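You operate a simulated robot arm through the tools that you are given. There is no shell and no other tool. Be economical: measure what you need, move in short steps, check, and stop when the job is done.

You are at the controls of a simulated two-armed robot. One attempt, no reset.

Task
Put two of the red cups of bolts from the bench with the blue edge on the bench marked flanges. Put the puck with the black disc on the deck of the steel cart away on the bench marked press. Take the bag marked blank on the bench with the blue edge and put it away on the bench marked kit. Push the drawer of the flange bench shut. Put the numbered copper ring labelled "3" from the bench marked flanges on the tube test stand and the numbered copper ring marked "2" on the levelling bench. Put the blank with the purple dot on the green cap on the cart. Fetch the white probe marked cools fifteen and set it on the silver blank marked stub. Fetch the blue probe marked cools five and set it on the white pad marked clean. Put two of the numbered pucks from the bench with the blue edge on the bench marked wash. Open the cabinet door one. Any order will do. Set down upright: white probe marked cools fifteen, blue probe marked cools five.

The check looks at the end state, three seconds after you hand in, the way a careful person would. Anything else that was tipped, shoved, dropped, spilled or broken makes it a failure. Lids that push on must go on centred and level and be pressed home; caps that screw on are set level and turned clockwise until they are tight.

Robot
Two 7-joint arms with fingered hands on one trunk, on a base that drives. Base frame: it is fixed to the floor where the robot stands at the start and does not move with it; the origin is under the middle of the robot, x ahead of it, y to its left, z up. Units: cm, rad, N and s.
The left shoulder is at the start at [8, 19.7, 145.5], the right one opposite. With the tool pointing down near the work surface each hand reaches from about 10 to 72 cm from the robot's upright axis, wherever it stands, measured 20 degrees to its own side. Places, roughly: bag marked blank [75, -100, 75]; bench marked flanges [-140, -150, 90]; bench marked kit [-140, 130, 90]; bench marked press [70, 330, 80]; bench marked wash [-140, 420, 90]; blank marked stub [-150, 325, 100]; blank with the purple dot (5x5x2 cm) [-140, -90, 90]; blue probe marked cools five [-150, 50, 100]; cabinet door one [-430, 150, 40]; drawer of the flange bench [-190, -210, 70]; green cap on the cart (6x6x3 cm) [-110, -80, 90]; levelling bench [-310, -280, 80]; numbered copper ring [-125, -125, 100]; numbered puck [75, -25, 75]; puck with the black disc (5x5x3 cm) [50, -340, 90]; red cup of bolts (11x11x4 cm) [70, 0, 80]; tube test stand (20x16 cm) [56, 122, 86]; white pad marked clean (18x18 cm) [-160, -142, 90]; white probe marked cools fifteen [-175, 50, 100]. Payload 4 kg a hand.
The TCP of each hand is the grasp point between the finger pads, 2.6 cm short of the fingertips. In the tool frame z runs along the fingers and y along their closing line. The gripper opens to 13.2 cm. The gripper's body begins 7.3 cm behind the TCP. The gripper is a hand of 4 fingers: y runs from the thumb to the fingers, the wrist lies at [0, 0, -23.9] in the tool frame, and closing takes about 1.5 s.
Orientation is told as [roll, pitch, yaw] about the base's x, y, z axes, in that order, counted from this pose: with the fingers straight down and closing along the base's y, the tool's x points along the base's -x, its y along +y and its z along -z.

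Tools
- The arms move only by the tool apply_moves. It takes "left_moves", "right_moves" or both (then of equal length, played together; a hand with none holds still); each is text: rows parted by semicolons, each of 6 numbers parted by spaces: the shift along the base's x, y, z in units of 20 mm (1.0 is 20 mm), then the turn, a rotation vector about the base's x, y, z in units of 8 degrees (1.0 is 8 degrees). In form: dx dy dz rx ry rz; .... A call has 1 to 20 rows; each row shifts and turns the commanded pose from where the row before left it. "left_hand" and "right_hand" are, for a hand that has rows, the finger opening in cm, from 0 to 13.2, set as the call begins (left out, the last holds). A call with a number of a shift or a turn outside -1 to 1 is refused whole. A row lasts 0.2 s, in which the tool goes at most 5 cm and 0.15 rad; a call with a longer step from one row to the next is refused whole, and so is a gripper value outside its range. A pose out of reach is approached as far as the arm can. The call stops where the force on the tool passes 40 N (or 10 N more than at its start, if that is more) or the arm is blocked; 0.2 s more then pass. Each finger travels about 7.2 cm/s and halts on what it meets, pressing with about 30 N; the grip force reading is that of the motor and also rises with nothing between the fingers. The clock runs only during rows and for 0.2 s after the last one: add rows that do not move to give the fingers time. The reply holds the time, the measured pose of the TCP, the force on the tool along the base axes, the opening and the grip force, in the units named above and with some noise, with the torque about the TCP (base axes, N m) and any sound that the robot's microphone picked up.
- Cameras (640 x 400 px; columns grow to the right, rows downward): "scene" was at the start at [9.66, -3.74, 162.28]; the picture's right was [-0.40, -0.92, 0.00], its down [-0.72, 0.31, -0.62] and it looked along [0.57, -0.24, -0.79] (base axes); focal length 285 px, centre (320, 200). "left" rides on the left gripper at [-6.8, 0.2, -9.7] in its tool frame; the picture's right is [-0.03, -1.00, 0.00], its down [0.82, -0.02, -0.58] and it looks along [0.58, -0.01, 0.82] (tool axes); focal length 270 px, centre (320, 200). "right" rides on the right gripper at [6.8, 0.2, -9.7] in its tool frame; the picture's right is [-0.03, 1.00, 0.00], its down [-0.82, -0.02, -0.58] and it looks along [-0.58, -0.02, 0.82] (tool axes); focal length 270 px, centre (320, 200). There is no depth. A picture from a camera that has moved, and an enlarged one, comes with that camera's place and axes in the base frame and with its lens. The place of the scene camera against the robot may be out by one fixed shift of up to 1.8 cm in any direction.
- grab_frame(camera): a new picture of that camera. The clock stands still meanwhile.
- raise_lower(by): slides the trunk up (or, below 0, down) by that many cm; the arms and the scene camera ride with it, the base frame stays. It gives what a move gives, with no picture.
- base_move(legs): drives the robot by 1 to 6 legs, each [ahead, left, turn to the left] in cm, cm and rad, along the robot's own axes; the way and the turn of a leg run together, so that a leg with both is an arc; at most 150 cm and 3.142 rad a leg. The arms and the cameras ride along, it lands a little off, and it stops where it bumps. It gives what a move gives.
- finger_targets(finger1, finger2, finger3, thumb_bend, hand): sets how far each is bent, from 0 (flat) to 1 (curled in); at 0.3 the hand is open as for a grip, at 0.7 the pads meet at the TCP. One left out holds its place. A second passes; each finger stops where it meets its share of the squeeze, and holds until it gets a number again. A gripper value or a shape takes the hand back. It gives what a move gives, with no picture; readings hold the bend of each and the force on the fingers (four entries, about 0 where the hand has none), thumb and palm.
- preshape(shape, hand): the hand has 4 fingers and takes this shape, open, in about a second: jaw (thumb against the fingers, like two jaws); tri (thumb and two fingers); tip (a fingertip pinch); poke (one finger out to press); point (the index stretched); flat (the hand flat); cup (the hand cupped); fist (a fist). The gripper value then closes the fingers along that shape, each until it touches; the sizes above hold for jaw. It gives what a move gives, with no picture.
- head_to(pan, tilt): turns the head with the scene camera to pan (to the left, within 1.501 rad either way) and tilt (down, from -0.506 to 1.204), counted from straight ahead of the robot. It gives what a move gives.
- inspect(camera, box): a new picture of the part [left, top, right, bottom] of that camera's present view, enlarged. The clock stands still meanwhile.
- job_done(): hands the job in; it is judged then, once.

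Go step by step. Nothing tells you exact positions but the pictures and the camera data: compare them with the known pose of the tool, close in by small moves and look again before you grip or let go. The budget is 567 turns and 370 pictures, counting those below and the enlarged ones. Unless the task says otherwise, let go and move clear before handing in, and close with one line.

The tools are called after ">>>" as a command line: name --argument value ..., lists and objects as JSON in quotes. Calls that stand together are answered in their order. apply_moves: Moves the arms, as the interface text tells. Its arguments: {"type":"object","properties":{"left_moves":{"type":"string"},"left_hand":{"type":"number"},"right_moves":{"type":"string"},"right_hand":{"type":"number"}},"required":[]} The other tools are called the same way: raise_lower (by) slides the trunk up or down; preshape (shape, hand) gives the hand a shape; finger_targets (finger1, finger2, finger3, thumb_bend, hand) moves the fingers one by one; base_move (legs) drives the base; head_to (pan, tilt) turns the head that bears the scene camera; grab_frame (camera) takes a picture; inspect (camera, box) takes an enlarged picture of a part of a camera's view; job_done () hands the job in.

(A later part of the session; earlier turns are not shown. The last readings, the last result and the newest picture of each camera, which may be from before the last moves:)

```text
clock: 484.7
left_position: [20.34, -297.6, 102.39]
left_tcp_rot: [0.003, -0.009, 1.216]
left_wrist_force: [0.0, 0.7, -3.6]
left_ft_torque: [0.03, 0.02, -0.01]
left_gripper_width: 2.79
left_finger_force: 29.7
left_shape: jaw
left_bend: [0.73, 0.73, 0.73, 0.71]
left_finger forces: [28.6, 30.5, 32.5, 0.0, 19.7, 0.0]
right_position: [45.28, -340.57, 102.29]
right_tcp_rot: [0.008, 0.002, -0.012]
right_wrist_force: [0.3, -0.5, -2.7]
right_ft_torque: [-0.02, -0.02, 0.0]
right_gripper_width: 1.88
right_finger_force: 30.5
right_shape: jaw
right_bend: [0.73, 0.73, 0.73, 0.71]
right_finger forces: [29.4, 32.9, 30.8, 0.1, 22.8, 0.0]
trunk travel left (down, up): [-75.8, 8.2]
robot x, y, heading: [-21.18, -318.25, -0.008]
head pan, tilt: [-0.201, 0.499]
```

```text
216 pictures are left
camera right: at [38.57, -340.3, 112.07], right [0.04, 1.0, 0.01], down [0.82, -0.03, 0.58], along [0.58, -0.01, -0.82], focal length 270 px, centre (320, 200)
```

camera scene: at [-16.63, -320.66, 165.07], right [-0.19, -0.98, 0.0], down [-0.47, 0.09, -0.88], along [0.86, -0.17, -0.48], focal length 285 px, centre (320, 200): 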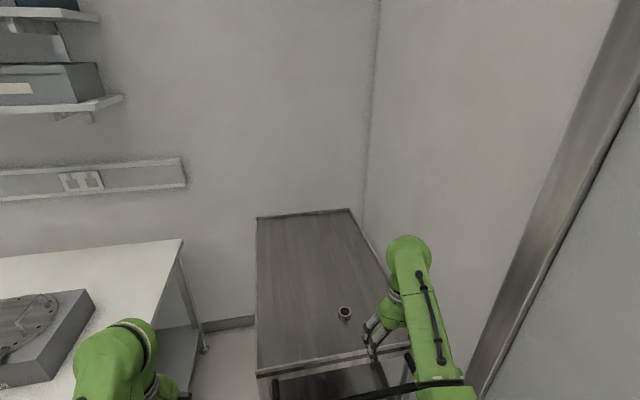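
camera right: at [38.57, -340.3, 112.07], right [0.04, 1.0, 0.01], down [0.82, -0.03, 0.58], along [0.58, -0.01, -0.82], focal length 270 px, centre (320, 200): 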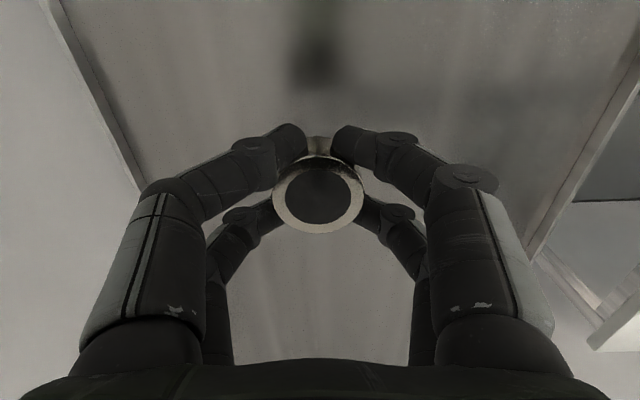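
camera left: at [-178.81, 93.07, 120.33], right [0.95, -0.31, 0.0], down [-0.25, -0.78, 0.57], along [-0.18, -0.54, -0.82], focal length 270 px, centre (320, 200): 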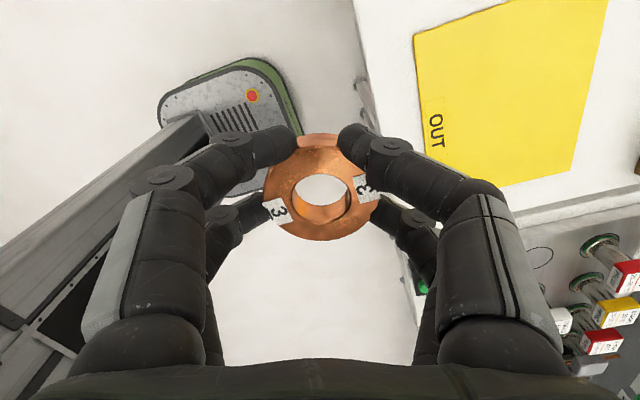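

The black-disc puck is held. Tuck, back off, and strafe along the aisle to the tube test stand.

>>> apply_moves --right_moves "-1 0 0 0 0 0;-1 0 0 0 0 0;-1 0 0 0 0 0;-1 0 0 0 0 0;-1 0 0 0 0 0;-1 0 0 0 0 0;-1 0 0 0 0 0;-1 0 0 0 0 0;-1 0 0 0 0 0;0 0 0 0 0 0"

>>> base_move --legs '[[-22, 0, 0], [0, 150, 0], [0, 150, 0], [0, 118, 0]]'

>>> head_to --pan 0.1 --tilt 0.6

>>> grab_frame --camera "scene"

```text
clock: 486.9
left_position: [20.18, -297.64, 102.44]
left_tcp_rot: [0.002, -0.008, 1.217]
left_wrist_force: [0.3, 0.2, -2.4]
left_ft_torque: [0.02, -0.02, 0.01]
left_gripper_width: 2.78
left_finger_force: 30.2
left_shape: jaw
left_bend: [0.73, 0.73, 0.73, 0.71]
left_finger forces: [28.6, 30.6, 32.5, 0.0, 19.6, 0.0]
right_position: [26.92, -340.4, 102.34]
right_tcp_rot: [0.008, 0.002, -0.012]
right_wrist_force: [-0.1, -0.6, -2.9]
right_ft_torque: [-0.02, 0.0, -0.01]
right_gripper_width: 1.84
right_finger_force: 30.1
right_shape: jaw
right_bend: [0.73, 0.73, 0.73, 0.71]
right_finger forces: [31.9, 34.5, 32.4, 0.0, 23.8, 0.0]
trunk travel left (down, up): [-75.8, 8.2]
robot x, y, heading: [-21.05, -318.34, -0.003]
head pan, tilt: [-0.201, 0.499]
```

```text
clock: 508.3
left_position: [10.14, 121.01, 102.52]
left_tcp_rot: [0.004, -0.011, 1.208]
left_wrist_force: [0.0, -0.4, -1.6]
left_ft_torque: [0.04, 0.0, 0.01]
left_gripper_width: 2.82
left_finger_force: 29.6
left_shape: jaw
left_bend: [0.73, 0.73, 0.73, 0.71]
left_finger forces: [29.0, 30.9, 32.6, 0.0, 19.4, 0.0]
right_position: [16.62, 78.25, 102.24]
right_tcp_rot: [0.009, 0.0, -0.019]
right_wrist_force: [-0.1, -0.3, -2.5]
right_ft_torque: [0.01, 0.02, 0.01]
right_gripper_width: 1.83
right_finger_force: 30.3
right_shape: jaw
right_bend: [0.73, 0.73, 0.73, 0.71]
right_finger forces: [32.1, 34.5, 32.8, 0.0, 24.3, 0.0]
trunk travel left (down, up): [-75.8, 8.2]
robot x, y, heading: [-31.24, 100.63, -0.01]
head pan, tilt: [-0.201, 0.499]
```

```text
clock: 509.1
left_position: [10.16, 121.06, 102.52]
left_tcp_rot: [0.004, -0.009, 1.206]
left_wrist_force: [-0.1, 0.8, -3.1]
left_ft_torque: [-0.01, 0.02, -0.02]
left_gripper_width: 2.8
left_finger_force: 30.5
left_shape: jaw
left_bend: [0.73, 0.73, 0.73, 0.71]
left_finger forces: [29.0, 31.0, 32.6, 0.0, 19.3, 0.0]
right_position: [16.68, 78.33, 102.39]
right_tcp_rot: [0.005, 0.003, -0.019]
right_wrist_force: [0.4, -0.8, -3.0]
right_ft_torque: [-0.03, 0.05, 0.0]
right_gripper_width: 1.81
right_finger_force: 30.4
right_shape: jaw
right_bend: [0.73, 0.73, 0.73, 0.71]
right_finger forces: [32.1, 34.7, 32.7, 0.0, 24.2, 0.1]
trunk travel left (down, up): [-75.8, 8.2]
robot x, y, heading: [-31.13, 101.03, -0.01]
head pan, tilt: [0.099, 0.6]
```

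```text
215 pictures are left
camera scene: at [-19.7, 100.81, 164.13], right [0.09, -1.0, 0.0], down [-0.56, -0.05, -0.82], along [0.82, 0.07, -0.57], focal length 285 px, centre (320, 200)
```

scene: 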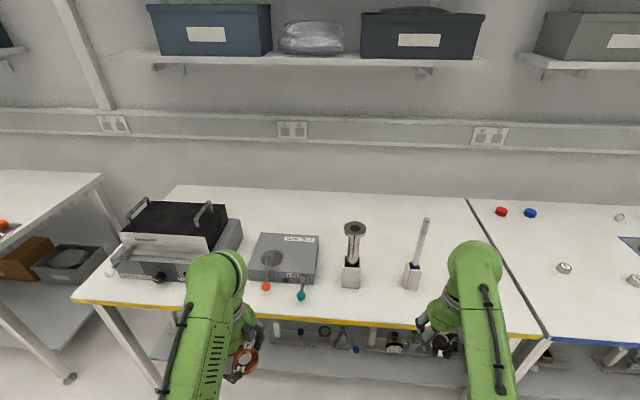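

>>> inspect --camera "scene" --box '[220, 200, 380, 310]'

>>> inspect --camera "scene" --box '[90, 180, 270, 310]'

```text
3.64 times, centred on (300, 255) of scene
camera zoom: at [-19.7, 100.81, 164.13], right [0.09, -1.0, 0.0], down [-0.56, -0.05, -0.82], along [0.82, 0.07, -0.57], focal length 1036 px, centre (393, 0)
```

zoom: 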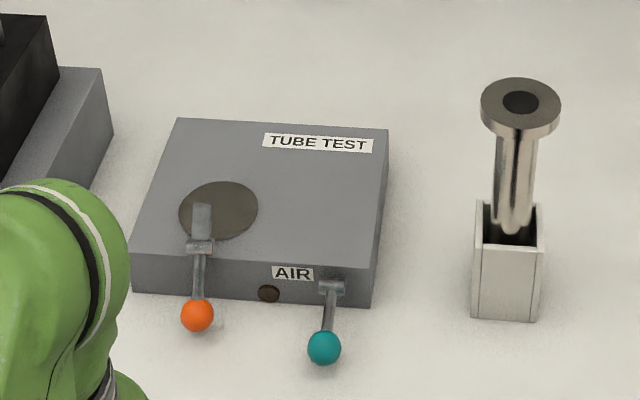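

```text
3.08 times, centred on (180, 245) of scene
camera zoom: at [-19.7, 100.81, 164.13], right [0.09, -1.0, 0.0], down [-0.56, -0.05, -0.82], along [0.82, 0.07, -0.57], focal length 876 px, centre (751, 62)
```

zoom: 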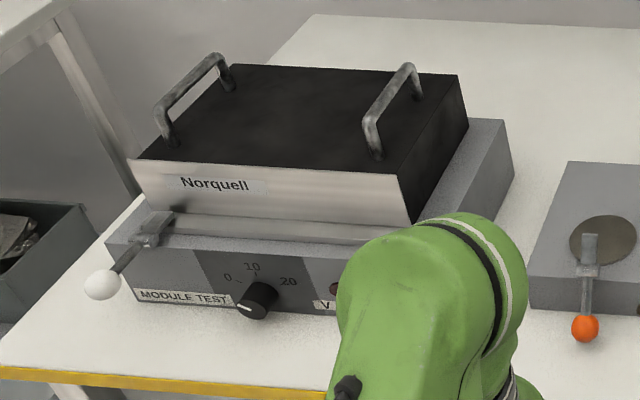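

The tube test stand is the grey block; its free top area is around (59,115). I'll swing the right hand clear of the tall stick, then drive in.

>>> apply_moves --right_moves "0 -1 0 0 0 0;0 -1 0 0 0 0;0 -1 0 0 0 0;0 -1 0 0 0 0;0 -1 0 0 0 0;0 -1 0 0 0 0;0 -1 0 0 0 0;0 -1 0 0 0 0;0 -1 0 0 0 0;0 0 0 0 0 0"

>>> base_move --legs '[[29, 0, 0.01]]'

>>> grab_frame --camera "left"

>>> grab_frame --camera "scene"

```text
clock: 511.3
left_position: [10.17, 121.14, 102.5]
left_tcp_rot: [0.002, -0.009, 1.207]
left_wrist_force: [-0.8, 0.0, -3.2]
left_ft_torque: [0.01, 0.0, -0.02]
left_gripper_width: 2.77
left_finger_force: 30.3
left_shape: jaw
left_bend: [0.73, 0.73, 0.73, 0.71]
left_finger forces: [29.2, 30.9, 32.4, 0.0, 19.2, 0.0]
right_position: [16.43, 60.51, 102.49]
right_tcp_rot: [0.008, 0.002, -0.02]
right_wrist_force: [0.3, 1.1, -3.6]
right_ft_torque: [0.0, 0.02, -0.02]
right_gripper_width: 1.81
right_finger_force: 30.4
right_shape: jaw
right_bend: [0.73, 0.73, 0.73, 0.71]
right_finger forces: [32.1, 34.9, 33.6, 0.0, 24.9, 0.0]
trunk travel left (down, up): [-75.8, 8.2]
robot x, y, heading: [-31.3, 101.06, -0.016]
head pan, tilt: [0.099, 0.6]
```

```text
clock: 513.3
left_position: [38.93, 120.52, 102.61]
left_tcp_rot: [0.0, -0.011, 1.202]
left_wrist_force: [0.3, 0.5, -2.4]
left_ft_torque: [0.01, -0.03, 0.03]
left_gripper_width: 2.78
left_finger_force: 30.0
left_shape: jaw
left_bend: [0.73, 0.73, 0.73, 0.71]
left_finger forces: [29.1, 30.9, 32.5, 0.0, 19.4, 0.0]
right_position: [45.05, 59.89, 102.43]
right_tcp_rot: [0.006, -0.002, -0.023]
right_wrist_force: [0.0, -0.3, -3.0]
right_ft_torque: [0.0, -0.03, 0.03]
right_gripper_width: 1.8
right_finger_force: 29.8
right_shape: jaw
right_bend: [0.73, 0.73, 0.73, 0.71]
right_finger forces: [32.1, 34.9, 33.7, 0.0, 24.9, 0.0]
trunk travel left (down, up): [-75.8, 8.2]
robot x, y, heading: [-2.36, 100.12, -0.017]
head pan, tilt: [0.099, 0.6]
```

```text
212 pictures are left
camera left: at [41.23, 126.72, 112.39], right [0.94, -0.34, 0.0], down [-0.28, -0.77, 0.57], along [-0.19, -0.54, -0.82], focal length 270 px, centre (320, 200)
```

left: 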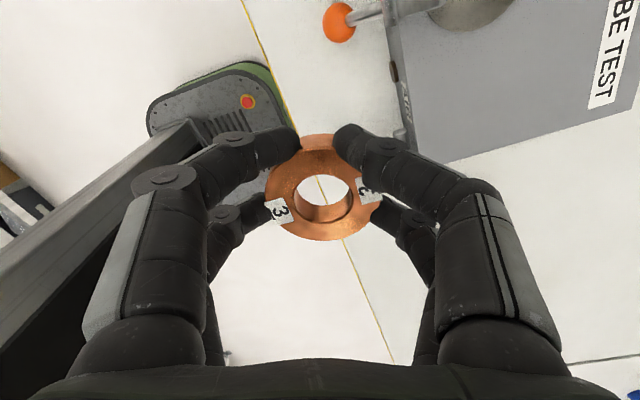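

```text
211 pictures are left
camera scene: at [8.93, 100.33, 164.16], right [0.08, -1.0, 0.0], down [-0.56, -0.05, -0.83], along [0.82, 0.07, -0.56], focal length 285 px, centre (320, 200)
```

scene: 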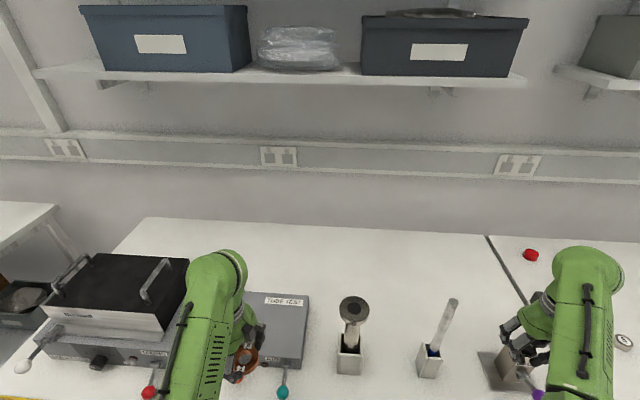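

Move the left hand over (59.5,115) on the stand and look.

>>> apply_moves --left_moves ".93 -.25 0 0 0 0;.93 -.25 0 0 0 0;.93 -.25 0 0 0 0;.93 -.25 0 0 0 0;.93 -.25 0 0 0 0;.93 -.25 0 0 0 0;.93 -.25 0 0 0 0;.93 -.25 0 0 0 0;.93 -.25 0 0 0 0;.93 -.25 0 0 0 0;.93 -.25 0 0 0 0;0 0 0 0 0 0"

>>> grab_frame --camera "left"

>>> inspect --camera "scene" --box '[180, 250, 340, 400]'

```text
clock: 515.9
left_position: [59.81, 115.03, 102.54]
left_tcp_rot: [0.004, -0.01, 1.202]
left_wrist_force: [-1.1, -0.6, -3.4]
left_ft_torque: [0.02, -0.02, -0.01]
left_gripper_width: 2.81
left_finger_force: 29.9
left_shape: jaw
left_bend: [0.73, 0.73, 0.73, 0.71]
left_finger forces: [29.2, 31.0, 32.8, 0.0, 19.4, 0.0]
right_position: [45.3, 59.88, 102.29]
right_tcp_rot: [0.005, 0.002, -0.023]
right_wrist_force: [-1.4, -0.3, -2.3]
right_ft_torque: [0.01, 0.02, -0.02]
right_gripper_width: 1.81
right_finger_force: 29.9
right_shape: jaw
right_bend: [0.73, 0.73, 0.73, 0.71]
right_finger forces: [32.2, 35.0, 33.6, 0.0, 25.0, 0.0]
trunk travel left (down, up): [-75.8, 8.2]
robot x, y, heading: [-2.62, 100.49, -0.014]
head pan, tilt: [0.099, 0.6]
```

```text
210 pictures are left
camera left: at [62.02, 121.26, 112.41], right [0.94, -0.34, 0.0], down [-0.27, -0.77, 0.57], along [-0.19, -0.54, -0.82], focal length 270 px, centre (320, 200)
```

left: 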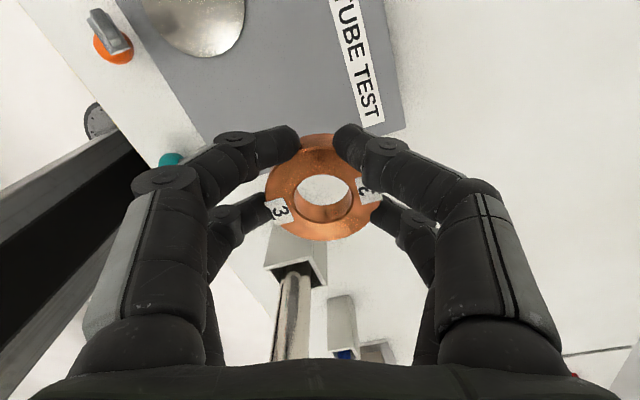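

```text
2.67 times, centred on (260, 325) of scene
camera zoom: at [9.28, 100.31, 164.13], right [0.08, -1.0, 0.0], down [-0.56, -0.05, -0.82], along [0.82, 0.07, -0.57], focal length 760 px, centre (480, -133)
```

zoom: 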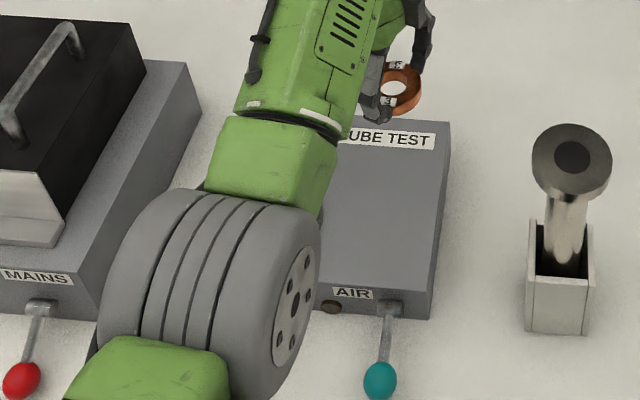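

Block top corner is (67,109.6); I'll set the ring at (58,115). Lower to ~91.

>>> apply_moves --left_moves "-.45 0 -.2 0 0 0;-.45 0 -.5 0 0 0;0 0 -1 0 0 0;0 0 -1 0 0 0;0 0 -1 0 0 0;0 0 -1 0 0 0;0 0 -1 0 0 0;0 0 0 0 0 0"

>>> grab_frame --camera "left"

>>> inspect --camera "scene" --box '[180, 250, 340, 400]'

```text
clock: 517.7
left_position: [58.0, 114.84, 91.13]
left_tcp_rot: [0.005, -0.007, 1.202]
left_wrist_force: [-0.3, -0.5, -2.6]
left_ft_torque: [0.01, -0.03, 0.0]
left_gripper_width: 2.82
left_finger_force: 30.3
left_shape: jaw
left_bend: [0.73, 0.73, 0.73, 0.71]
left_finger forces: [29.1, 31.1, 32.7, 0.1, 19.4, 0.0]
right_position: [45.32, 59.83, 102.36]
right_tcp_rot: [0.008, 0.001, -0.022]
right_wrist_force: [-0.2, -0.2, -2.8]
right_ft_torque: [-0.02, -0.01, -0.01]
right_gripper_width: 1.81
right_finger_force: 29.9
right_shape: jaw
right_bend: [0.73, 0.73, 0.73, 0.71]
right_finger forces: [32.4, 35.1, 33.8, 0.1, 25.1, 0.0]
trunk travel left (down, up): [-75.8, 8.2]
robot x, y, heading: [-2.3, 100.14, -0.016]
head pan, tilt: [0.099, 0.6]
```

```text
208 pictures are left
camera left: at [60.13, 121.13, 100.9], right [0.94, -0.34, 0.0], down [-0.27, -0.77, 0.57], along [-0.19, -0.54, -0.82], focal length 270 px, centre (320, 200)
```

left: 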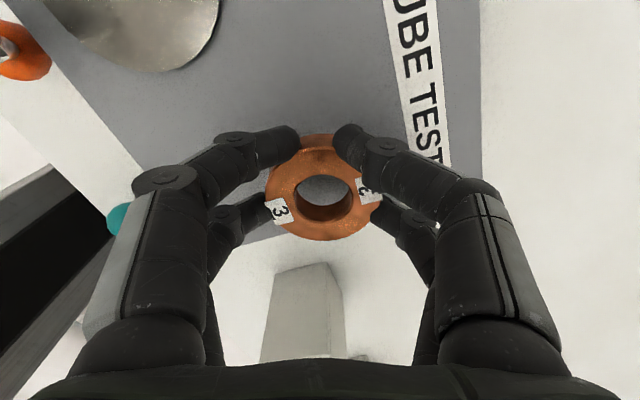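

```text
2.67 times, centred on (260, 325) of scene
camera zoom: at [9.29, 100.31, 164.12], right [0.08, -1.0, 0.0], down [-0.56, -0.05, -0.82], along [0.82, 0.07, -0.57], focal length 760 px, centre (480, -133)
```

zoom: 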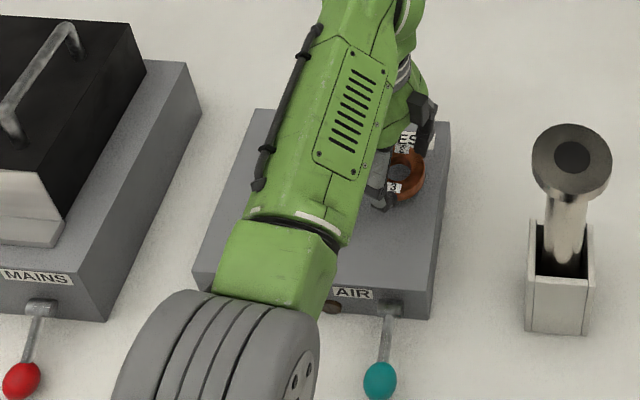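

>>> apply_moves --left_moves "0 .55 0 0 0 0;0 0 -.5 0 0 0;0 0 -.2 0 0 0;0 0 0 0 0 0"

>>> apply_moves --left_moves "0 0 -.15 0 0 0;0 0 0 0 0 0"

>>> apply_moves --left_moves "0 0 -.12 0 0 0;0 0 0 0 0 0"

```text
clock: 518.7
left_position: [57.85, 116.22, 89.77]
left_tcp_rot: [0.003, -0.008, 1.204]
left_wrist_force: [0.7, 0.1, -3.2]
left_ft_torque: [0.02, -0.02, -0.03]
left_gripper_width: 2.79
left_finger_force: 30.0
left_shape: jaw
left_bend: [0.73, 0.73, 0.73, 0.71]
left_finger forces: [29.1, 31.1, 32.9, 0.0, 19.2, 0.1]
right_position: [45.4, 60.05, 102.42]
right_tcp_rot: [0.007, 0.002, -0.023]
right_wrist_force: [0.3, -0.2, -2.5]
right_ft_torque: [0.04, -0.03, 0.01]
right_gripper_width: 1.81
right_finger_force: 29.7
right_shape: jaw
right_bend: [0.73, 0.73, 0.73, 0.71]
right_finger forces: [32.3, 35.1, 33.7, 0.0, 25.0, 0.0]
trunk travel left (down, up): [-75.8, 8.2]
robot x, y, heading: [-2.47, 100.14, -0.01]
head pan, tilt: [0.099, 0.6]
```

```text
clock: 519.3
left_position: [57.77, 116.17, 89.43]
left_tcp_rot: [0.001, -0.007, 1.204]
left_wrist_force: [-0.2, 0.0, -3.3]
left_ft_torque: [0.01, 0.0, 0.0]
left_gripper_width: 2.77
left_finger_force: 29.9
left_shape: jaw
left_bend: [0.73, 0.73, 0.73, 0.71]
left_finger forces: [29.1, 31.1, 32.9, 0.0, 19.3, 0.0]
right_position: [45.25, 59.85, 102.31]
right_tcp_rot: [0.007, 0.002, -0.024]
right_wrist_force: [-0.1, 0.0, -1.6]
right_ft_torque: [-0.03, 0.03, 0.02]
right_gripper_width: 1.8
right_finger_force: 30.3
right_shape: jaw
right_bend: [0.73, 0.73, 0.73, 0.71]
right_finger forces: [32.2, 35.2, 33.7, 0.0, 25.1, 0.1]
trunk travel left (down, up): [-75.8, 8.2]
robot x, y, heading: [-2.33, 100.68, -0.016]
head pan, tilt: [0.099, 0.6]
```

```text
clock: 519.9
left_position: [57.91, 116.08, 89.22]
left_tcp_rot: [0.005, -0.008, 1.203]
left_wrist_force: [-0.7, -0.4, -3.5]
left_ft_torque: [0.02, -0.03, 0.02]
left_gripper_width: 2.77
left_finger_force: 30.1
left_shape: jaw
left_bend: [0.73, 0.73, 0.73, 0.71]
left_finger forces: [29.1, 31.1, 32.9, 0.1, 19.2, 0.0]
right_position: [45.32, 59.91, 102.45]
right_tcp_rot: [0.008, 0.002, -0.021]
right_wrist_force: [-0.3, 0.2, -1.7]
right_ft_torque: [0.03, 0.01, -0.02]
right_gripper_width: 1.83
right_finger_force: 30.0
right_shape: jaw
right_bend: [0.73, 0.73, 0.73, 0.71]
right_finger forces: [32.4, 35.1, 33.6, 0.0, 25.0, 0.0]
trunk travel left (down, up): [-75.8, 8.2]
robot x, y, heading: [-2.35, 100.27, -0.015]
head pan, tilt: [0.099, 0.6]
```

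>>> apply_moves --left_moves "0 0 -.15 0 0 0;0 0 0 0 0 0"

>>> apply_moves --left_moves "0 0 -.12 0 0 0;0 0 0 0 0 0"

>>> grab_frame --camera "left"

```text
clock: 520.5
left_position: [57.8, 116.06, 88.8]
left_tcp_rot: [0.002, -0.01, 1.201]
left_wrist_force: [0.0, 0.5, 0.4]
left_ft_torque: [-0.06, 0.04, -0.05]
left_gripper_width: 2.81
left_finger_force: 29.9
left_shape: jaw
left_bend: [0.73, 0.73, 0.73, 0.71]
left_finger forces: [29.0, 31.2, 32.7, 0.0, 19.5, 0.0]
right_position: [45.33, 59.93, 102.42]
right_tcp_rot: [0.008, 0.002, -0.022]
right_wrist_force: [0.0, 0.1, -2.5]
right_ft_torque: [-0.01, 0.01, -0.01]
right_gripper_width: 1.81
right_finger_force: 29.9
right_shape: jaw
right_bend: [0.73, 0.73, 0.73, 0.71]
right_finger forces: [32.3, 35.0, 33.6, 0.0, 25.1, 0.0]
trunk travel left (down, up): [-75.8, 8.2]
robot x, y, heading: [-2.19, 100.03, -0.013]
head pan, tilt: [0.099, 0.6]
```

```text
clock: 521.1
left_position: [57.8, 116.18, 88.72]
left_tcp_rot: [0.0, -0.009, 1.202]
left_wrist_force: [-1.4, 2.0, 10.1]
left_ft_torque: [-0.2, 0.21, -0.04]
left_gripper_width: 2.77
left_finger_force: 29.9
left_shape: jaw
left_bend: [0.74, 0.74, 0.73, 0.71]
left_finger forces: [29.8, 33.3, 33.9, 0.0, 20.7, 0.0]
right_position: [45.24, 60.0, 102.42]
right_tcp_rot: [0.007, 0.001, -0.022]
right_wrist_force: [-0.3, 0.8, -1.7]
right_ft_torque: [0.0, -0.01, 0.02]
right_gripper_width: 1.8
right_finger_force: 29.8
right_shape: jaw
right_bend: [0.73, 0.73, 0.73, 0.71]
right_finger forces: [32.3, 35.1, 33.6, 0.0, 25.1, 0.0]
trunk travel left (down, up): [-75.8, 8.2]
robot x, y, heading: [-2.09, 100.75, -0.013]
head pan, tilt: [0.099, 0.6]
```

```text
206 pictures are left
camera left: at [60.04, 122.34, 98.59], right [0.94, -0.34, 0.0], down [-0.28, -0.77, 0.57], along [-0.19, -0.54, -0.82], focal length 270 px, centre (320, 200)
```

left: 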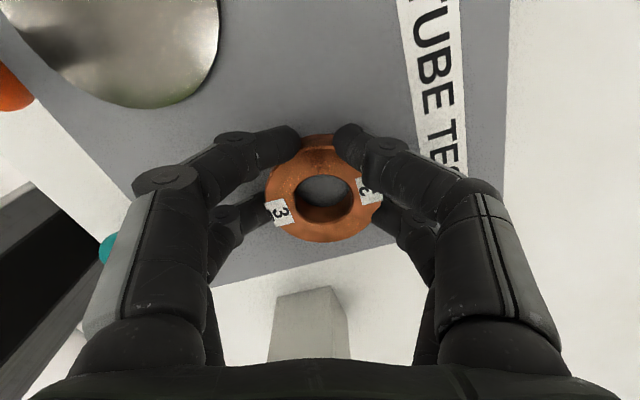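

On the stand. Release and lift.

>>> apply_moves --left_moves "0 0 .03 0 0 0;0 0 0 0 0 0;0 0 0 0 0 0;0 0 0 0 0 0;0 0 0 0 0 0" --left_hand 8

>>> apply_moves --left_moves "0 0 .5 0 0 0;0 0 1 0 0 0;0 0 1 0 0 0;0 0 1 0 0 0;0 0 1 0 0 0;0 0 1 0 0 0;0 0 1 0 0 0;0 0 0 0 0 0"

>>> grab_frame --camera "left"

```text
clock: 522.3
left_position: [57.82, 116.03, 88.62]
left_tcp_rot: [0.001, -0.011, 1.201]
left_wrist_force: [0.0, -0.7, 6.3]
left_ft_torque: [-0.11, 0.01, -0.02]
left_gripper_width: 7.82
left_finger_force: 0.0
left_shape: jaw
left_bend: [0.71, 0.72, 0.72, 0.7]
left_finger forces: [0.0, 1.7, 3.7, 0.0, 0.0, 0.1]
right_position: [45.17, 59.86, 102.37]
right_tcp_rot: [0.009, -0.002, -0.022]
right_wrist_force: [-0.1, 0.5, -4.1]
right_ft_torque: [-0.02, 0.02, -0.02]
right_gripper_width: 1.83
right_finger_force: 30.4
right_shape: jaw
right_bend: [0.73, 0.73, 0.73, 0.71]
right_finger forces: [32.3, 35.1, 33.6, 0.0, 25.1, 0.1]
trunk travel left (down, up): [-75.8, 8.2]
robot x, y, heading: [-2.16, 100.94, -0.011]
head pan, tilt: [0.099, 0.6]
```

```text
clock: 524.1
left_position: [58.03, 116.07, 101.55]
left_tcp_rot: [0.004, -0.007, 1.202]
left_wrist_force: [-0.5, 0.0, 0.8]
left_ft_torque: [-0.03, -0.01, 0.03]
left_gripper_width: 7.97
left_finger_force: 0.1
left_shape: jaw
left_bend: [0.71, 0.71, 0.71, 0.7]
left_finger forces: [0.0, 0.0, 0.0, 0.0, 0.0, 0.0]
right_position: [45.29, 59.87, 102.37]
right_tcp_rot: [0.008, 0.002, -0.022]
right_wrist_force: [-0.1, 0.4, -1.8]
right_ft_torque: [-0.01, 0.02, -0.01]
right_gripper_width: 1.83
right_finger_force: 30.1
right_shape: jaw
right_bend: [0.73, 0.73, 0.73, 0.71]
right_finger forces: [32.2, 35.1, 33.7, 0.1, 25.0, 0.0]
trunk travel left (down, up): [-75.8, 8.2]
robot x, y, heading: [-2.35, 100.65, -0.013]
head pan, tilt: [0.099, 0.6]
```

```text
205 pictures are left
camera left: at [60.3, 122.33, 111.37], right [0.94, -0.34, 0.0], down [-0.27, -0.77, 0.57], along [-0.19, -0.54, -0.82], focal length 270 px, centre (320, 200)
```

left: 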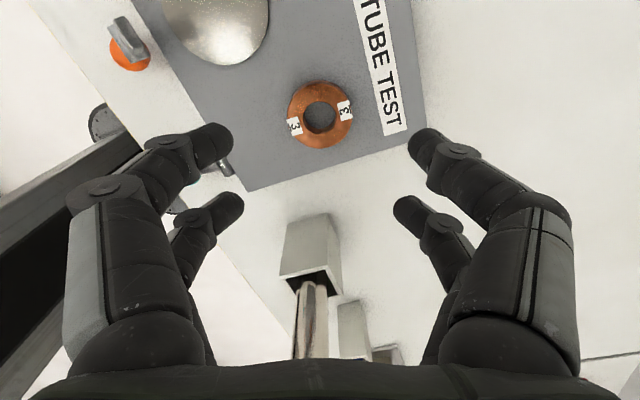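

Ring 3 is on the tube test stand. Retract the left hand, back off, and head to the press bench.

>>> apply_moves --left_moves "-.8 .3 0 0 0 -.86;-.8 .3 0 0 0 -.86;-.8 .3 0 0 0 -.86;-.8 .3 0 0 0 -.86;-.8 .3 0 0 0 -.86;-.8 .3 0 0 0 -.86;-.8 0 0 0 0 -.86;-.8 0 0 0 0 -.86;0 0 0 0 0 -.86;0 0 0 0 0 -.86;0 0 0 0 0 0"

>>> base_move --legs '[[-32, 0, 0.012], [0, 150, 0], [0, 95, 0]]'

>>> head_to --pan 0 --tilt 0.6

>>> grab_frame --camera "scene"

```text
clock: 526.5
left_position: [45.08, 119.61, 101.69]
left_tcp_rot: [0.001, -0.008, 0.0]
left_wrist_force: [0.1, 0.5, 1.0]
left_ft_torque: [0.04, -0.05, -0.02]
left_gripper_width: 7.96
left_finger_force: 0.1
left_shape: jaw
left_bend: [0.71, 0.71, 0.71, 0.7]
left_finger forces: [0.0, 0.1, 0.1, 0.0, 0.0, 0.0]
right_position: [45.32, 59.95, 102.41]
right_tcp_rot: [0.006, 0.001, -0.023]
right_wrist_force: [0.2, -0.6, -2.6]
right_ft_torque: [0.01, -0.03, -0.01]
right_gripper_width: 1.81
right_finger_force: 30.4
right_shape: jaw
right_bend: [0.73, 0.73, 0.73, 0.71]
right_finger forces: [32.5, 35.2, 33.9, 0.1, 25.1, 0.0]
trunk travel left (down, up): [-75.8, 8.2]
robot x, y, heading: [-2.39, 100.61, -0.017]
head pan, tilt: [0.099, 0.6]
```

```text
clock: 540.2
left_position: [4.33, 368.97, 101.73]
left_tcp_rot: [0.003, -0.009, 0.076]
left_wrist_force: [0.7, -0.2, 0.7]
left_ft_torque: [0.01, 0.01, -0.03]
left_gripper_width: 7.95
left_finger_force: 0.0
left_shape: jaw
left_bend: [0.71, 0.71, 0.71, 0.7]
left_finger forces: [0.1, 0.0, 0.0, 0.0, 0.0, 0.1]
right_position: [8.91, 309.31, 102.43]
right_tcp_rot: [0.008, 0.001, 0.05]
right_wrist_force: [1.2, -0.4, -2.8]
right_ft_torque: [0.05, 0.02, 0.02]
right_gripper_width: 1.79
right_finger_force: 30.2
right_shape: jaw
right_bend: [0.73, 0.73, 0.73, 0.71]
right_finger forces: [32.5, 35.2, 34.0, 0.1, 25.3, 0.1]
trunk travel left (down, up): [-75.8, 8.2]
robot x, y, heading: [-41.63, 346.49, 0.055]
head pan, tilt: [0.099, 0.6]
```

```text
clock: 540.9
left_position: [4.37, 369.08, 101.62]
left_tcp_rot: [0.002, -0.009, 0.076]
left_wrist_force: [0.1, -0.5, -0.1]
left_ft_torque: [0.03, 0.03, 0.0]
left_gripper_width: 7.95
left_finger_force: 0.0
left_shape: jaw
left_bend: [0.71, 0.71, 0.71, 0.7]
left_finger forces: [0.0, 0.0, 0.0, 0.0, 0.1, 0.1]
right_position: [8.81, 309.41, 102.33]
right_tcp_rot: [0.008, 0.001, 0.049]
right_wrist_force: [0.3, -0.2, -1.9]
right_ft_torque: [-0.02, 0.0, 0.01]
right_gripper_width: 1.81
right_finger_force: 30.3
right_shape: jaw
right_bend: [0.73, 0.73, 0.73, 0.71]
right_finger forces: [32.5, 35.1, 33.9, 0.0, 25.4, 0.1]
trunk travel left (down, up): [-75.8, 8.2]
robot x, y, heading: [-41.75, 346.16, 0.059]
head pan, tilt: [0.0, 0.6]
```

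```text
204 pictures are left
camera scene: at [-29.97, 346.2, 164.13], right [0.06, -1.0, 0.0], down [-0.56, -0.03, -0.82], along [0.82, 0.05, -0.57], focal length 285 px, centre (320, 200)
```

scene: 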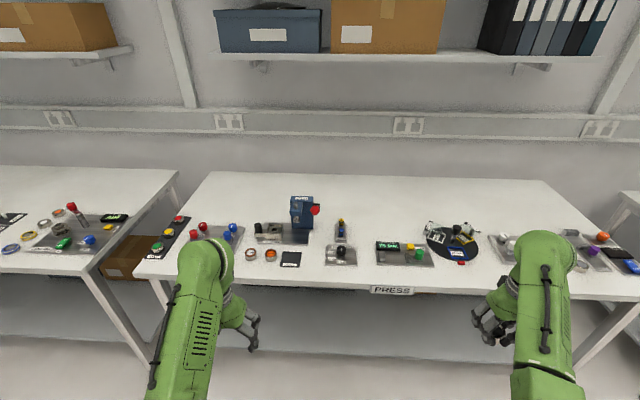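

>>> inspect --camera "scene" --box '[280, 170, 500, 300]'

```text
2.91 times, centred on (390, 235) of scene
camera zoom: at [-29.97, 346.2, 164.13], right [0.06, -1.0, 0.0], down [-0.56, -0.03, -0.82], along [0.82, 0.05, -0.57], focal length 828 px, centre (116, 98)
```

zoom: 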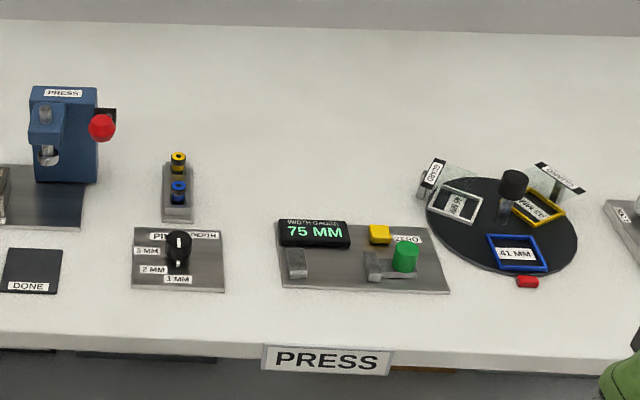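

Free spot on the press bench: about (70, 323), behind the width gauge. Correct heading and drive in.

>>> base_move --legs '[[0, 0, -0.055], [44, 0, 0]]'

>>> grab_frame --camera "right"

>>> grab_frame --camera "scene"

```text
clock: 544.0
left_position: [50.68, 366.43, 101.74]
left_tcp_rot: [0.003, -0.01, 0.017]
left_wrist_force: [-0.1, -0.4, -0.2]
left_ft_torque: [-0.02, -0.04, 0.04]
left_gripper_width: 7.93
left_finger_force: 0.0
left_shape: jaw
left_bend: [0.71, 0.71, 0.71, 0.7]
left_finger forces: [0.0, 0.0, 0.0, 0.1, 0.0, 0.0]
right_position: [51.78, 306.61, 102.44]
right_tcp_rot: [0.009, 0.001, -0.007]
right_wrist_force: [-0.4, -0.3, -2.2]
right_ft_torque: [-0.01, 0.0, 0.0]
right_gripper_width: 1.77
right_finger_force: 30.1
right_shape: jaw
right_bend: [0.73, 0.73, 0.73, 0.71]
right_finger forces: [32.5, 35.2, 34.1, 0.0, 25.4, 0.0]
trunk travel left (down, up): [-75.8, 8.2]
robot x, y, heading: [3.5, 346.29, 0.001]
head pan, tilt: [0.0, 0.6]
```

```text
202 pictures are left
camera right: at [45.13, 306.92, 112.26], right [0.03, 1.0, 0.01], down [0.82, -0.03, 0.58], along [0.58, -0.01, -0.82], focal length 270 px, centre (320, 200)
```

right: 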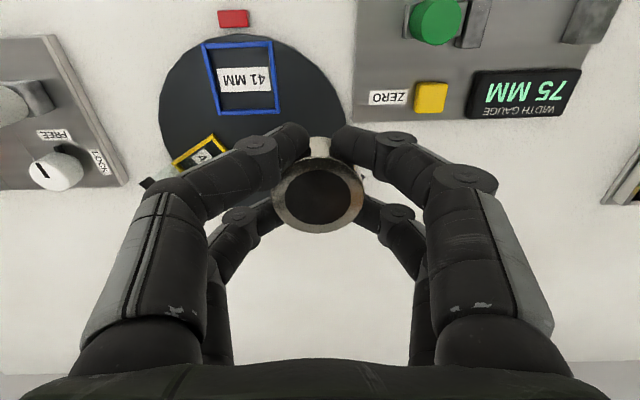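

```text
201 pictures are left
camera scene: at [15.06, 345.65, 164.15], right [0.0, -1.0, 0.0], down [-0.56, 0.0, -0.83], along [0.83, 0.0, -0.56], focal length 285 px, centre (320, 200)
```

scene: 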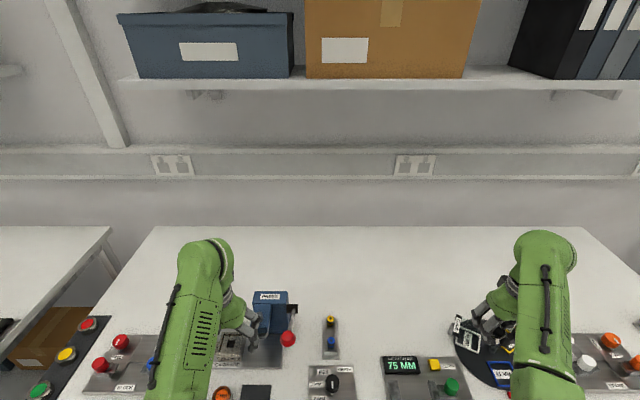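

>>> apply_moves --right_moves ".4 1 0 0 0 0;.6 1 0 0 0 0;.9 .9 0 0 0 0;1 .9 0 0 0 0;1 .9 0 0 0 0;1 .9 0 0 0 0;1 .8 0 0 0 0;1 .8 0 0 0 0;1 .4 0 0 0 0;0 0 -.8 0 0 0;0 0 -1 0 0 0;0 0 -1 0 0 0;0 0 -1 0 0 0;0 0 -1 0 0 0;0 0 -1 0 0 0;0 0 0 0 0 0"

>>> grab_frame --camera "right"

```text
clock: 547.5
left_position: [50.77, 366.46, 101.66]
left_tcp_rot: [0.002, -0.007, 0.018]
left_wrist_force: [-0.7, 0.0, -1.3]
left_ft_torque: [0.03, -0.01, -0.02]
left_gripper_width: 7.98
left_finger_force: 0.1
left_shape: jaw
left_bend: [0.71, 0.71, 0.71, 0.7]
left_finger forces: [0.0, 0.0, 0.0, 0.1, 0.0, 0.1]
right_position: [67.88, 321.78, 90.73]
right_tcp_rot: [0.008, 0.002, -0.008]
right_wrist_force: [-0.5, 0.0, -2.5]
right_ft_torque: [0.0, 0.02, -0.01]
right_gripper_width: 1.67
right_finger_force: 29.8
right_shape: jaw
right_bend: [0.73, 0.73, 0.73, 0.72]
right_finger forces: [34.6, 36.5, 40.6, 0.0, 24.3, 0.0]
trunk travel left (down, up): [-75.8, 8.2]
robot x, y, heading: [3.73, 346.53, -0.002]
head pan, tilt: [0.0, 0.6]
```

```text
200 pictures are left
camera right: at [61.27, 321.89, 100.6], right [0.03, 1.0, 0.01], down [0.82, -0.03, 0.58], along [0.58, -0.01, -0.82], focal length 270 px, centre (320, 200)
```

right: 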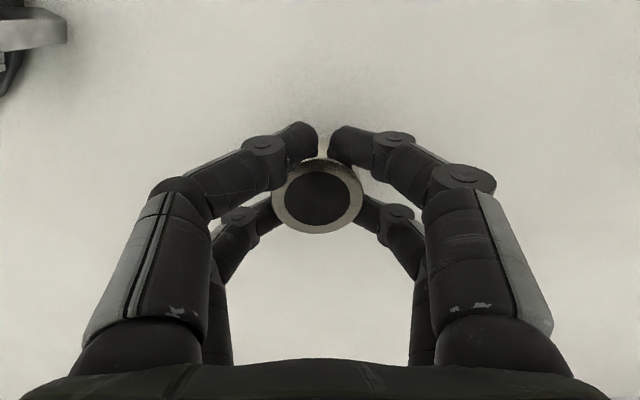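

>>> apply_moves --right_moves "0 0 -.9 0 0 0;0 0 -.9 0 0 0;0 0 -.9 0 0 0;0 0 -.4 0 0 0;0 0 0 0 0 0"

>>> apply_moves --right_moves "0 0 -.2 0 0 0;0 0 0 0 0 0"

>>> grab_frame --camera "right"

```text
clock: 548.2
left_position: [50.45, 366.65, 101.86]
left_tcp_rot: [0.003, -0.015, 0.017]
left_wrist_force: [-0.9, 0.1, 0.2]
left_ft_torque: [0.0, -0.01, 0.01]
left_gripper_width: 7.97
left_finger_force: 0.1
left_shape: jaw
left_bend: [0.71, 0.71, 0.71, 0.7]
left_finger forces: [0.0, 0.0, 0.0, 0.0, 0.0, 0.0]
right_position: [68.18, 321.82, 87.52]
right_tcp_rot: [0.002, -0.023, -0.004]
right_wrist_force: [-4.7, 1.4, 13.7]
right_ft_torque: [0.29, 0.2, 0.06]
right_gripper_width: 1.77
right_finger_force: 29.2
right_shape: jaw
right_bend: [0.73, 0.73, 0.73, 0.72]
right_finger forces: [41.1, 39.6, 41.3, 0.1, 26.4, 0.0]
trunk travel left (down, up): [-75.8, 8.2]
robot x, y, heading: [3.82, 346.72, -0.004]
head pan, tilt: [0.0, 0.6]
stopped in row 3 (right hand): the force on the tool passed its limit (the readings are from after the stop); the commanded pose is now the measured one
```

```text
clock: 548.8
left_position: [50.48, 366.61, 101.88]
left_tcp_rot: [0.0, -0.014, 0.018]
left_wrist_force: [0.0, -1.2, 0.6]
left_ft_torque: [-0.01, 0.01, -0.01]
left_gripper_width: 7.95
left_finger_force: 0.1
left_shape: jaw
left_bend: [0.71, 0.71, 0.71, 0.7]
left_finger forces: [0.1, 0.0, 0.0, 0.0, 0.0, 0.0]
right_position: [68.52, 321.79, 87.69]
right_tcp_rot: [0.002, -0.033, -0.008]
right_wrist_force: [6.6, -2.8, 38.2]
right_ft_torque: [-0.11, -0.15, -0.01]
right_gripper_width: 1.76
right_finger_force: 30.2
right_shape: jaw
right_bend: [0.74, 0.73, 0.73, 0.72]
right_finger forces: [38.5, 40.3, 56.1, 0.1, 26.4, 0.1]
trunk travel left (down, up): [-75.8, 8.2]
robot x, y, heading: [4.0, 346.75, 0.002]
head pan, tilt: [0.0, 0.6]
```

```text
199 pictures are left
camera right: at [61.66, 322.02, 97.16], right [0.03, 1.0, 0.0], down [0.8, -0.03, 0.6], along [0.6, -0.02, -0.8], focal length 270 px, centre (320, 200)
```

right: 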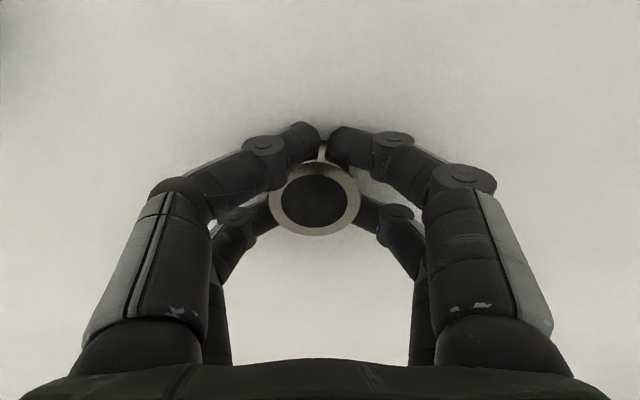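

>>> inspect --camera "scene" --box '[330, 250, 470, 370]'

```text
3.33 times, centred on (400, 310) of scene
camera zoom: at [14.63, 345.93, 164.23], right [0.0, -1.0, 0.0], down [-0.56, 0.0, -0.83], along [0.83, 0.0, -0.56], focal length 949 px, centre (53, -167)
```

zoom: 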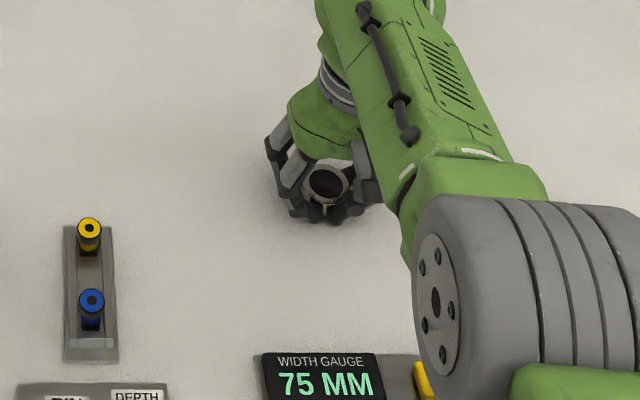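

The fingertips are at the table, puck in the cage. Relieve pressure, level, open.

>>> apply_moves --right_moves "-.1 0 .15 0 .25 0;0 0 0 0 0 0"

>>> apply_moves --right_moves "0 0 0 0 0 0;0 0 0 0 0 0;0 0 0 0 0 0;0 0 0 0 0 0;0 0 0 0 0 0" --right_hand 7

>>> grab_frame --camera "right"

```text
clock: 549.4
left_position: [50.53, 366.54, 101.79]
left_tcp_rot: [0.001, -0.012, 0.018]
left_wrist_force: [0.0, -0.3, -0.3]
left_ft_torque: [0.05, 0.01, 0.03]
left_gripper_width: 7.95
left_finger_force: 0.0
left_shape: jaw
left_bend: [0.71, 0.71, 0.71, 0.7]
left_finger forces: [0.0, 0.0, 0.0, 0.1, 0.0, 0.0]
right_position: [68.41, 321.71, 87.61]
right_tcp_rot: [0.002, 0.009, -0.007]
right_wrist_force: [10.0, -0.1, 28.9]
right_ft_torque: [-0.01, -0.86, 0.06]
right_gripper_width: 1.8
right_finger_force: 29.9
right_shape: jaw
right_bend: [0.73, 0.74, 0.74, 0.72]
right_finger forces: [33.0, 45.9, 58.8, 0.1, 28.5, 0.0]
trunk travel left (down, up): [-75.8, 8.2]
robot x, y, heading: [3.67, 346.22, 0.003]
head pan, tilt: [0.0, 0.6]
```

```text
clock: 550.6
left_position: [50.28, 366.65, 101.92]
left_tcp_rot: [0.0, -0.014, 0.017]
left_wrist_force: [0.9, -1.0, 0.6]
left_ft_torque: [0.0, -0.02, -0.01]
left_gripper_width: 7.96
left_finger_force: 0.1
left_shape: jaw
left_bend: [0.71, 0.71, 0.71, 0.7]
left_finger forces: [0.1, 0.0, 0.0, 0.0, 0.0, 0.1]
right_position: [68.15, 321.69, 87.62]
right_tcp_rot: [0.002, 0.013, -0.005]
right_wrist_force: [-1.6, -0.4, 33.4]
right_ft_torque: [-0.01, -0.2, 0.02]
right_gripper_width: 6.09
right_finger_force: 0.1
right_shape: jaw
right_bend: [0.75, 0.75, 0.76, 0.71]
right_finger forces: [7.6, 9.6, 9.5, 0.0, 7.1, 0.0]
trunk travel left (down, up): [-75.8, 8.2]
robot x, y, heading: [3.69, 346.41, 0.003]
head pan, tilt: [0.0, 0.6]
```

```text
197 pictures are left
camera right: at [61.56, 322.02, 97.44], right [0.03, 1.0, 0.0], down [0.82, -0.03, 0.57], along [0.57, -0.02, -0.82], focal length 270 px, centre (320, 200)
```

right: 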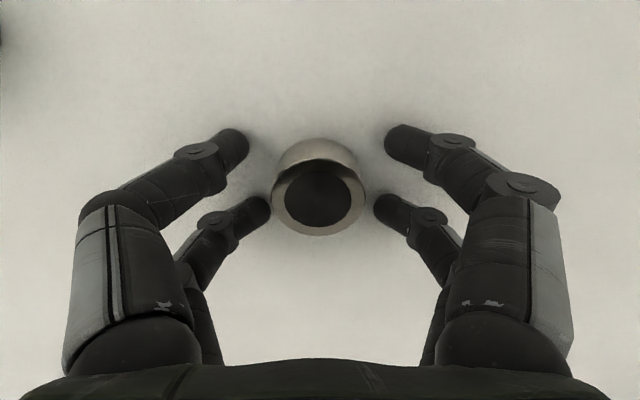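

>>> apply_moves --right_moves "0 0 .4 0 0 0;0 0 .8 0 0 0;0 0 1 0 0 0;0 0 1 0 0 0;0 0 1 0 0 0;0 0 1 0 0 0;0 0 1 0 0 0;0 0 1 0 0 0;0 0 0 0 0 0"

>>> grab_frame --camera "right"

```text
clock: 552.6
left_position: [51.0, 366.53, 101.64]
left_tcp_rot: [0.001, -0.009, 0.018]
left_wrist_force: [-0.3, 0.0, -0.4]
left_ft_torque: [0.02, 0.02, -0.02]
left_gripper_width: 7.94
left_finger_force: 0.1
left_shape: jaw
left_bend: [0.71, 0.71, 0.71, 0.7]
left_finger forces: [0.0, 0.0, 0.0, 0.1, 0.1, 0.1]
right_position: [68.31, 321.79, 101.64]
right_tcp_rot: [0.006, 0.021, -0.009]
right_wrist_force: [0.3, 0.4, -0.6]
right_ft_torque: [0.01, 0.0, -0.02]
right_gripper_width: 6.95
right_finger_force: 0.1
right_shape: jaw
right_bend: [0.72, 0.72, 0.72, 0.7]
right_finger forces: [0.1, 0.0, 0.0, 0.0, 0.0, 0.0]
trunk travel left (down, up): [-75.8, 8.2]
robot x, y, heading: [3.56, 346.49, -0.001]
head pan, tilt: [0.0, 0.6]
```

```text
196 pictures are left
camera right: at [61.85, 321.97, 111.5], right [0.03, 1.0, 0.0], down [0.83, -0.03, 0.56], along [0.56, -0.01, -0.83], focal length 270 px, centre (320, 200)
```

right: 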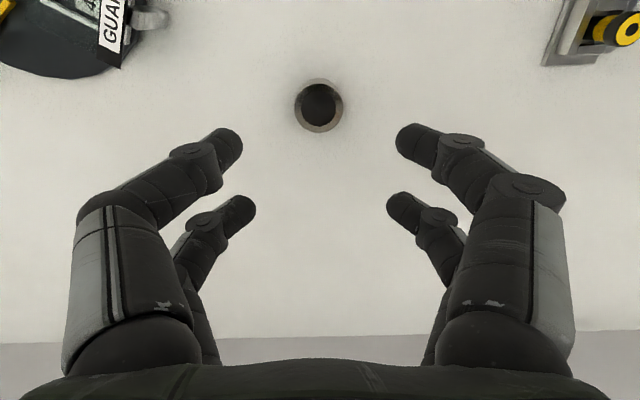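

Black-disc puck is on the press bench. Retract and go back to the blue-edged bench for the pucks.

>>> apply_moves --right_moves "-1 0 0 0 -.1 0;-1 0 0 0 0 0;-1 0 0 0 0 0;-1 0 0 0 0 0;-1 0 0 0 0 0;-1 0 0 0 0 0;-1 0 0 0 0 0;-1 0 0 0 0 0;-1 0 0 0 0 0;-1 0 0 0 0 0;0 0 0 0 0 0"

>>> base_move --legs '[[-36, 0, 0], [0, -150, 0], [0, -150, 0], [0, -45, 0]]'

>>> grab_frame --camera "scene"

```text
clock: 555.0
left_position: [50.81, 366.43, 101.56]
left_tcp_rot: [0.002, -0.009, 0.017]
left_wrist_force: [0.8, 0.3, -0.1]
left_ft_torque: [-0.01, 0.01, 0.03]
left_gripper_width: 7.97
left_finger_force: 0.0
left_shape: jaw
left_bend: [0.71, 0.71, 0.71, 0.7]
left_finger forces: [0.0, 0.1, 0.1, 0.1, 0.0, 0.0]
right_position: [48.11, 321.65, 101.46]
right_tcp_rot: [0.003, 0.004, -0.008]
right_wrist_force: [0.2, 0.3, 0.2]
right_ft_torque: [0.0, -0.01, -0.01]
right_gripper_width: 6.95
right_finger_force: 0.2
right_shape: jaw
right_bend: [0.72, 0.72, 0.72, 0.7]
right_finger forces: [0.0, 0.0, 0.0, 0.0, 0.0, 0.1]
trunk travel left (down, up): [-75.8, 8.2]
robot x, y, heading: [3.44, 346.56, -0.001]
head pan, tilt: [0.0, 0.6]
```

```text
clock: 573.5
left_position: [25.11, 25.02, 101.75]
left_tcp_rot: [0.0, -0.01, 0.056]
left_wrist_force: [-0.3, -0.3, 0.6]
left_ft_torque: [-0.02, -0.07, -0.02]
left_gripper_width: 7.95
left_finger_force: 0.1
left_shape: jaw
left_bend: [0.71, 0.71, 0.71, 0.7]
left_finger forces: [0.0, 0.0, 0.1, 0.0, 0.0, 0.0]
right_position: [24.2, -19.84, 101.52]
right_tcp_rot: [0.003, 0.006, 0.035]
right_wrist_force: [0.1, -0.5, -0.1]
right_ft_torque: [-0.02, 0.0, -0.01]
right_gripper_width: 6.95
right_finger_force: 0.2
right_shape: jaw
right_bend: [0.72, 0.72, 0.72, 0.7]
right_finger forces: [0.1, 0.1, 0.1, 0.0, 0.0, 0.0]
trunk travel left (down, up): [-75.8, 8.2]
robot x, y, heading: [-21.16, 3.1, 0.044]
head pan, tilt: [0.0, 0.6]
```

```text
195 pictures are left
camera scene: at [-9.65, 2.96, 164.13], right [0.04, -1.0, 0.0], down [-0.56, -0.02, -0.82], along [0.82, 0.03, -0.57], focal length 285 px, centre (320, 200)
```

scene: 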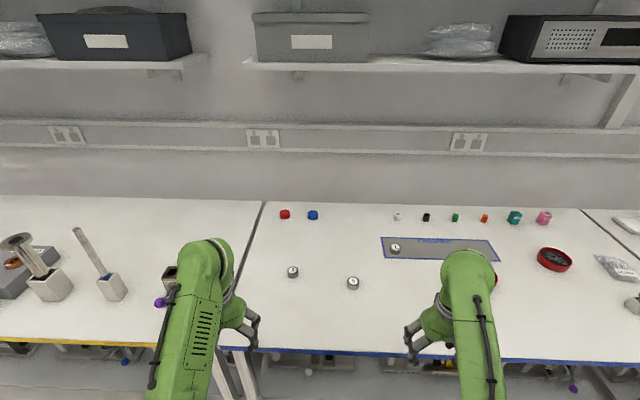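

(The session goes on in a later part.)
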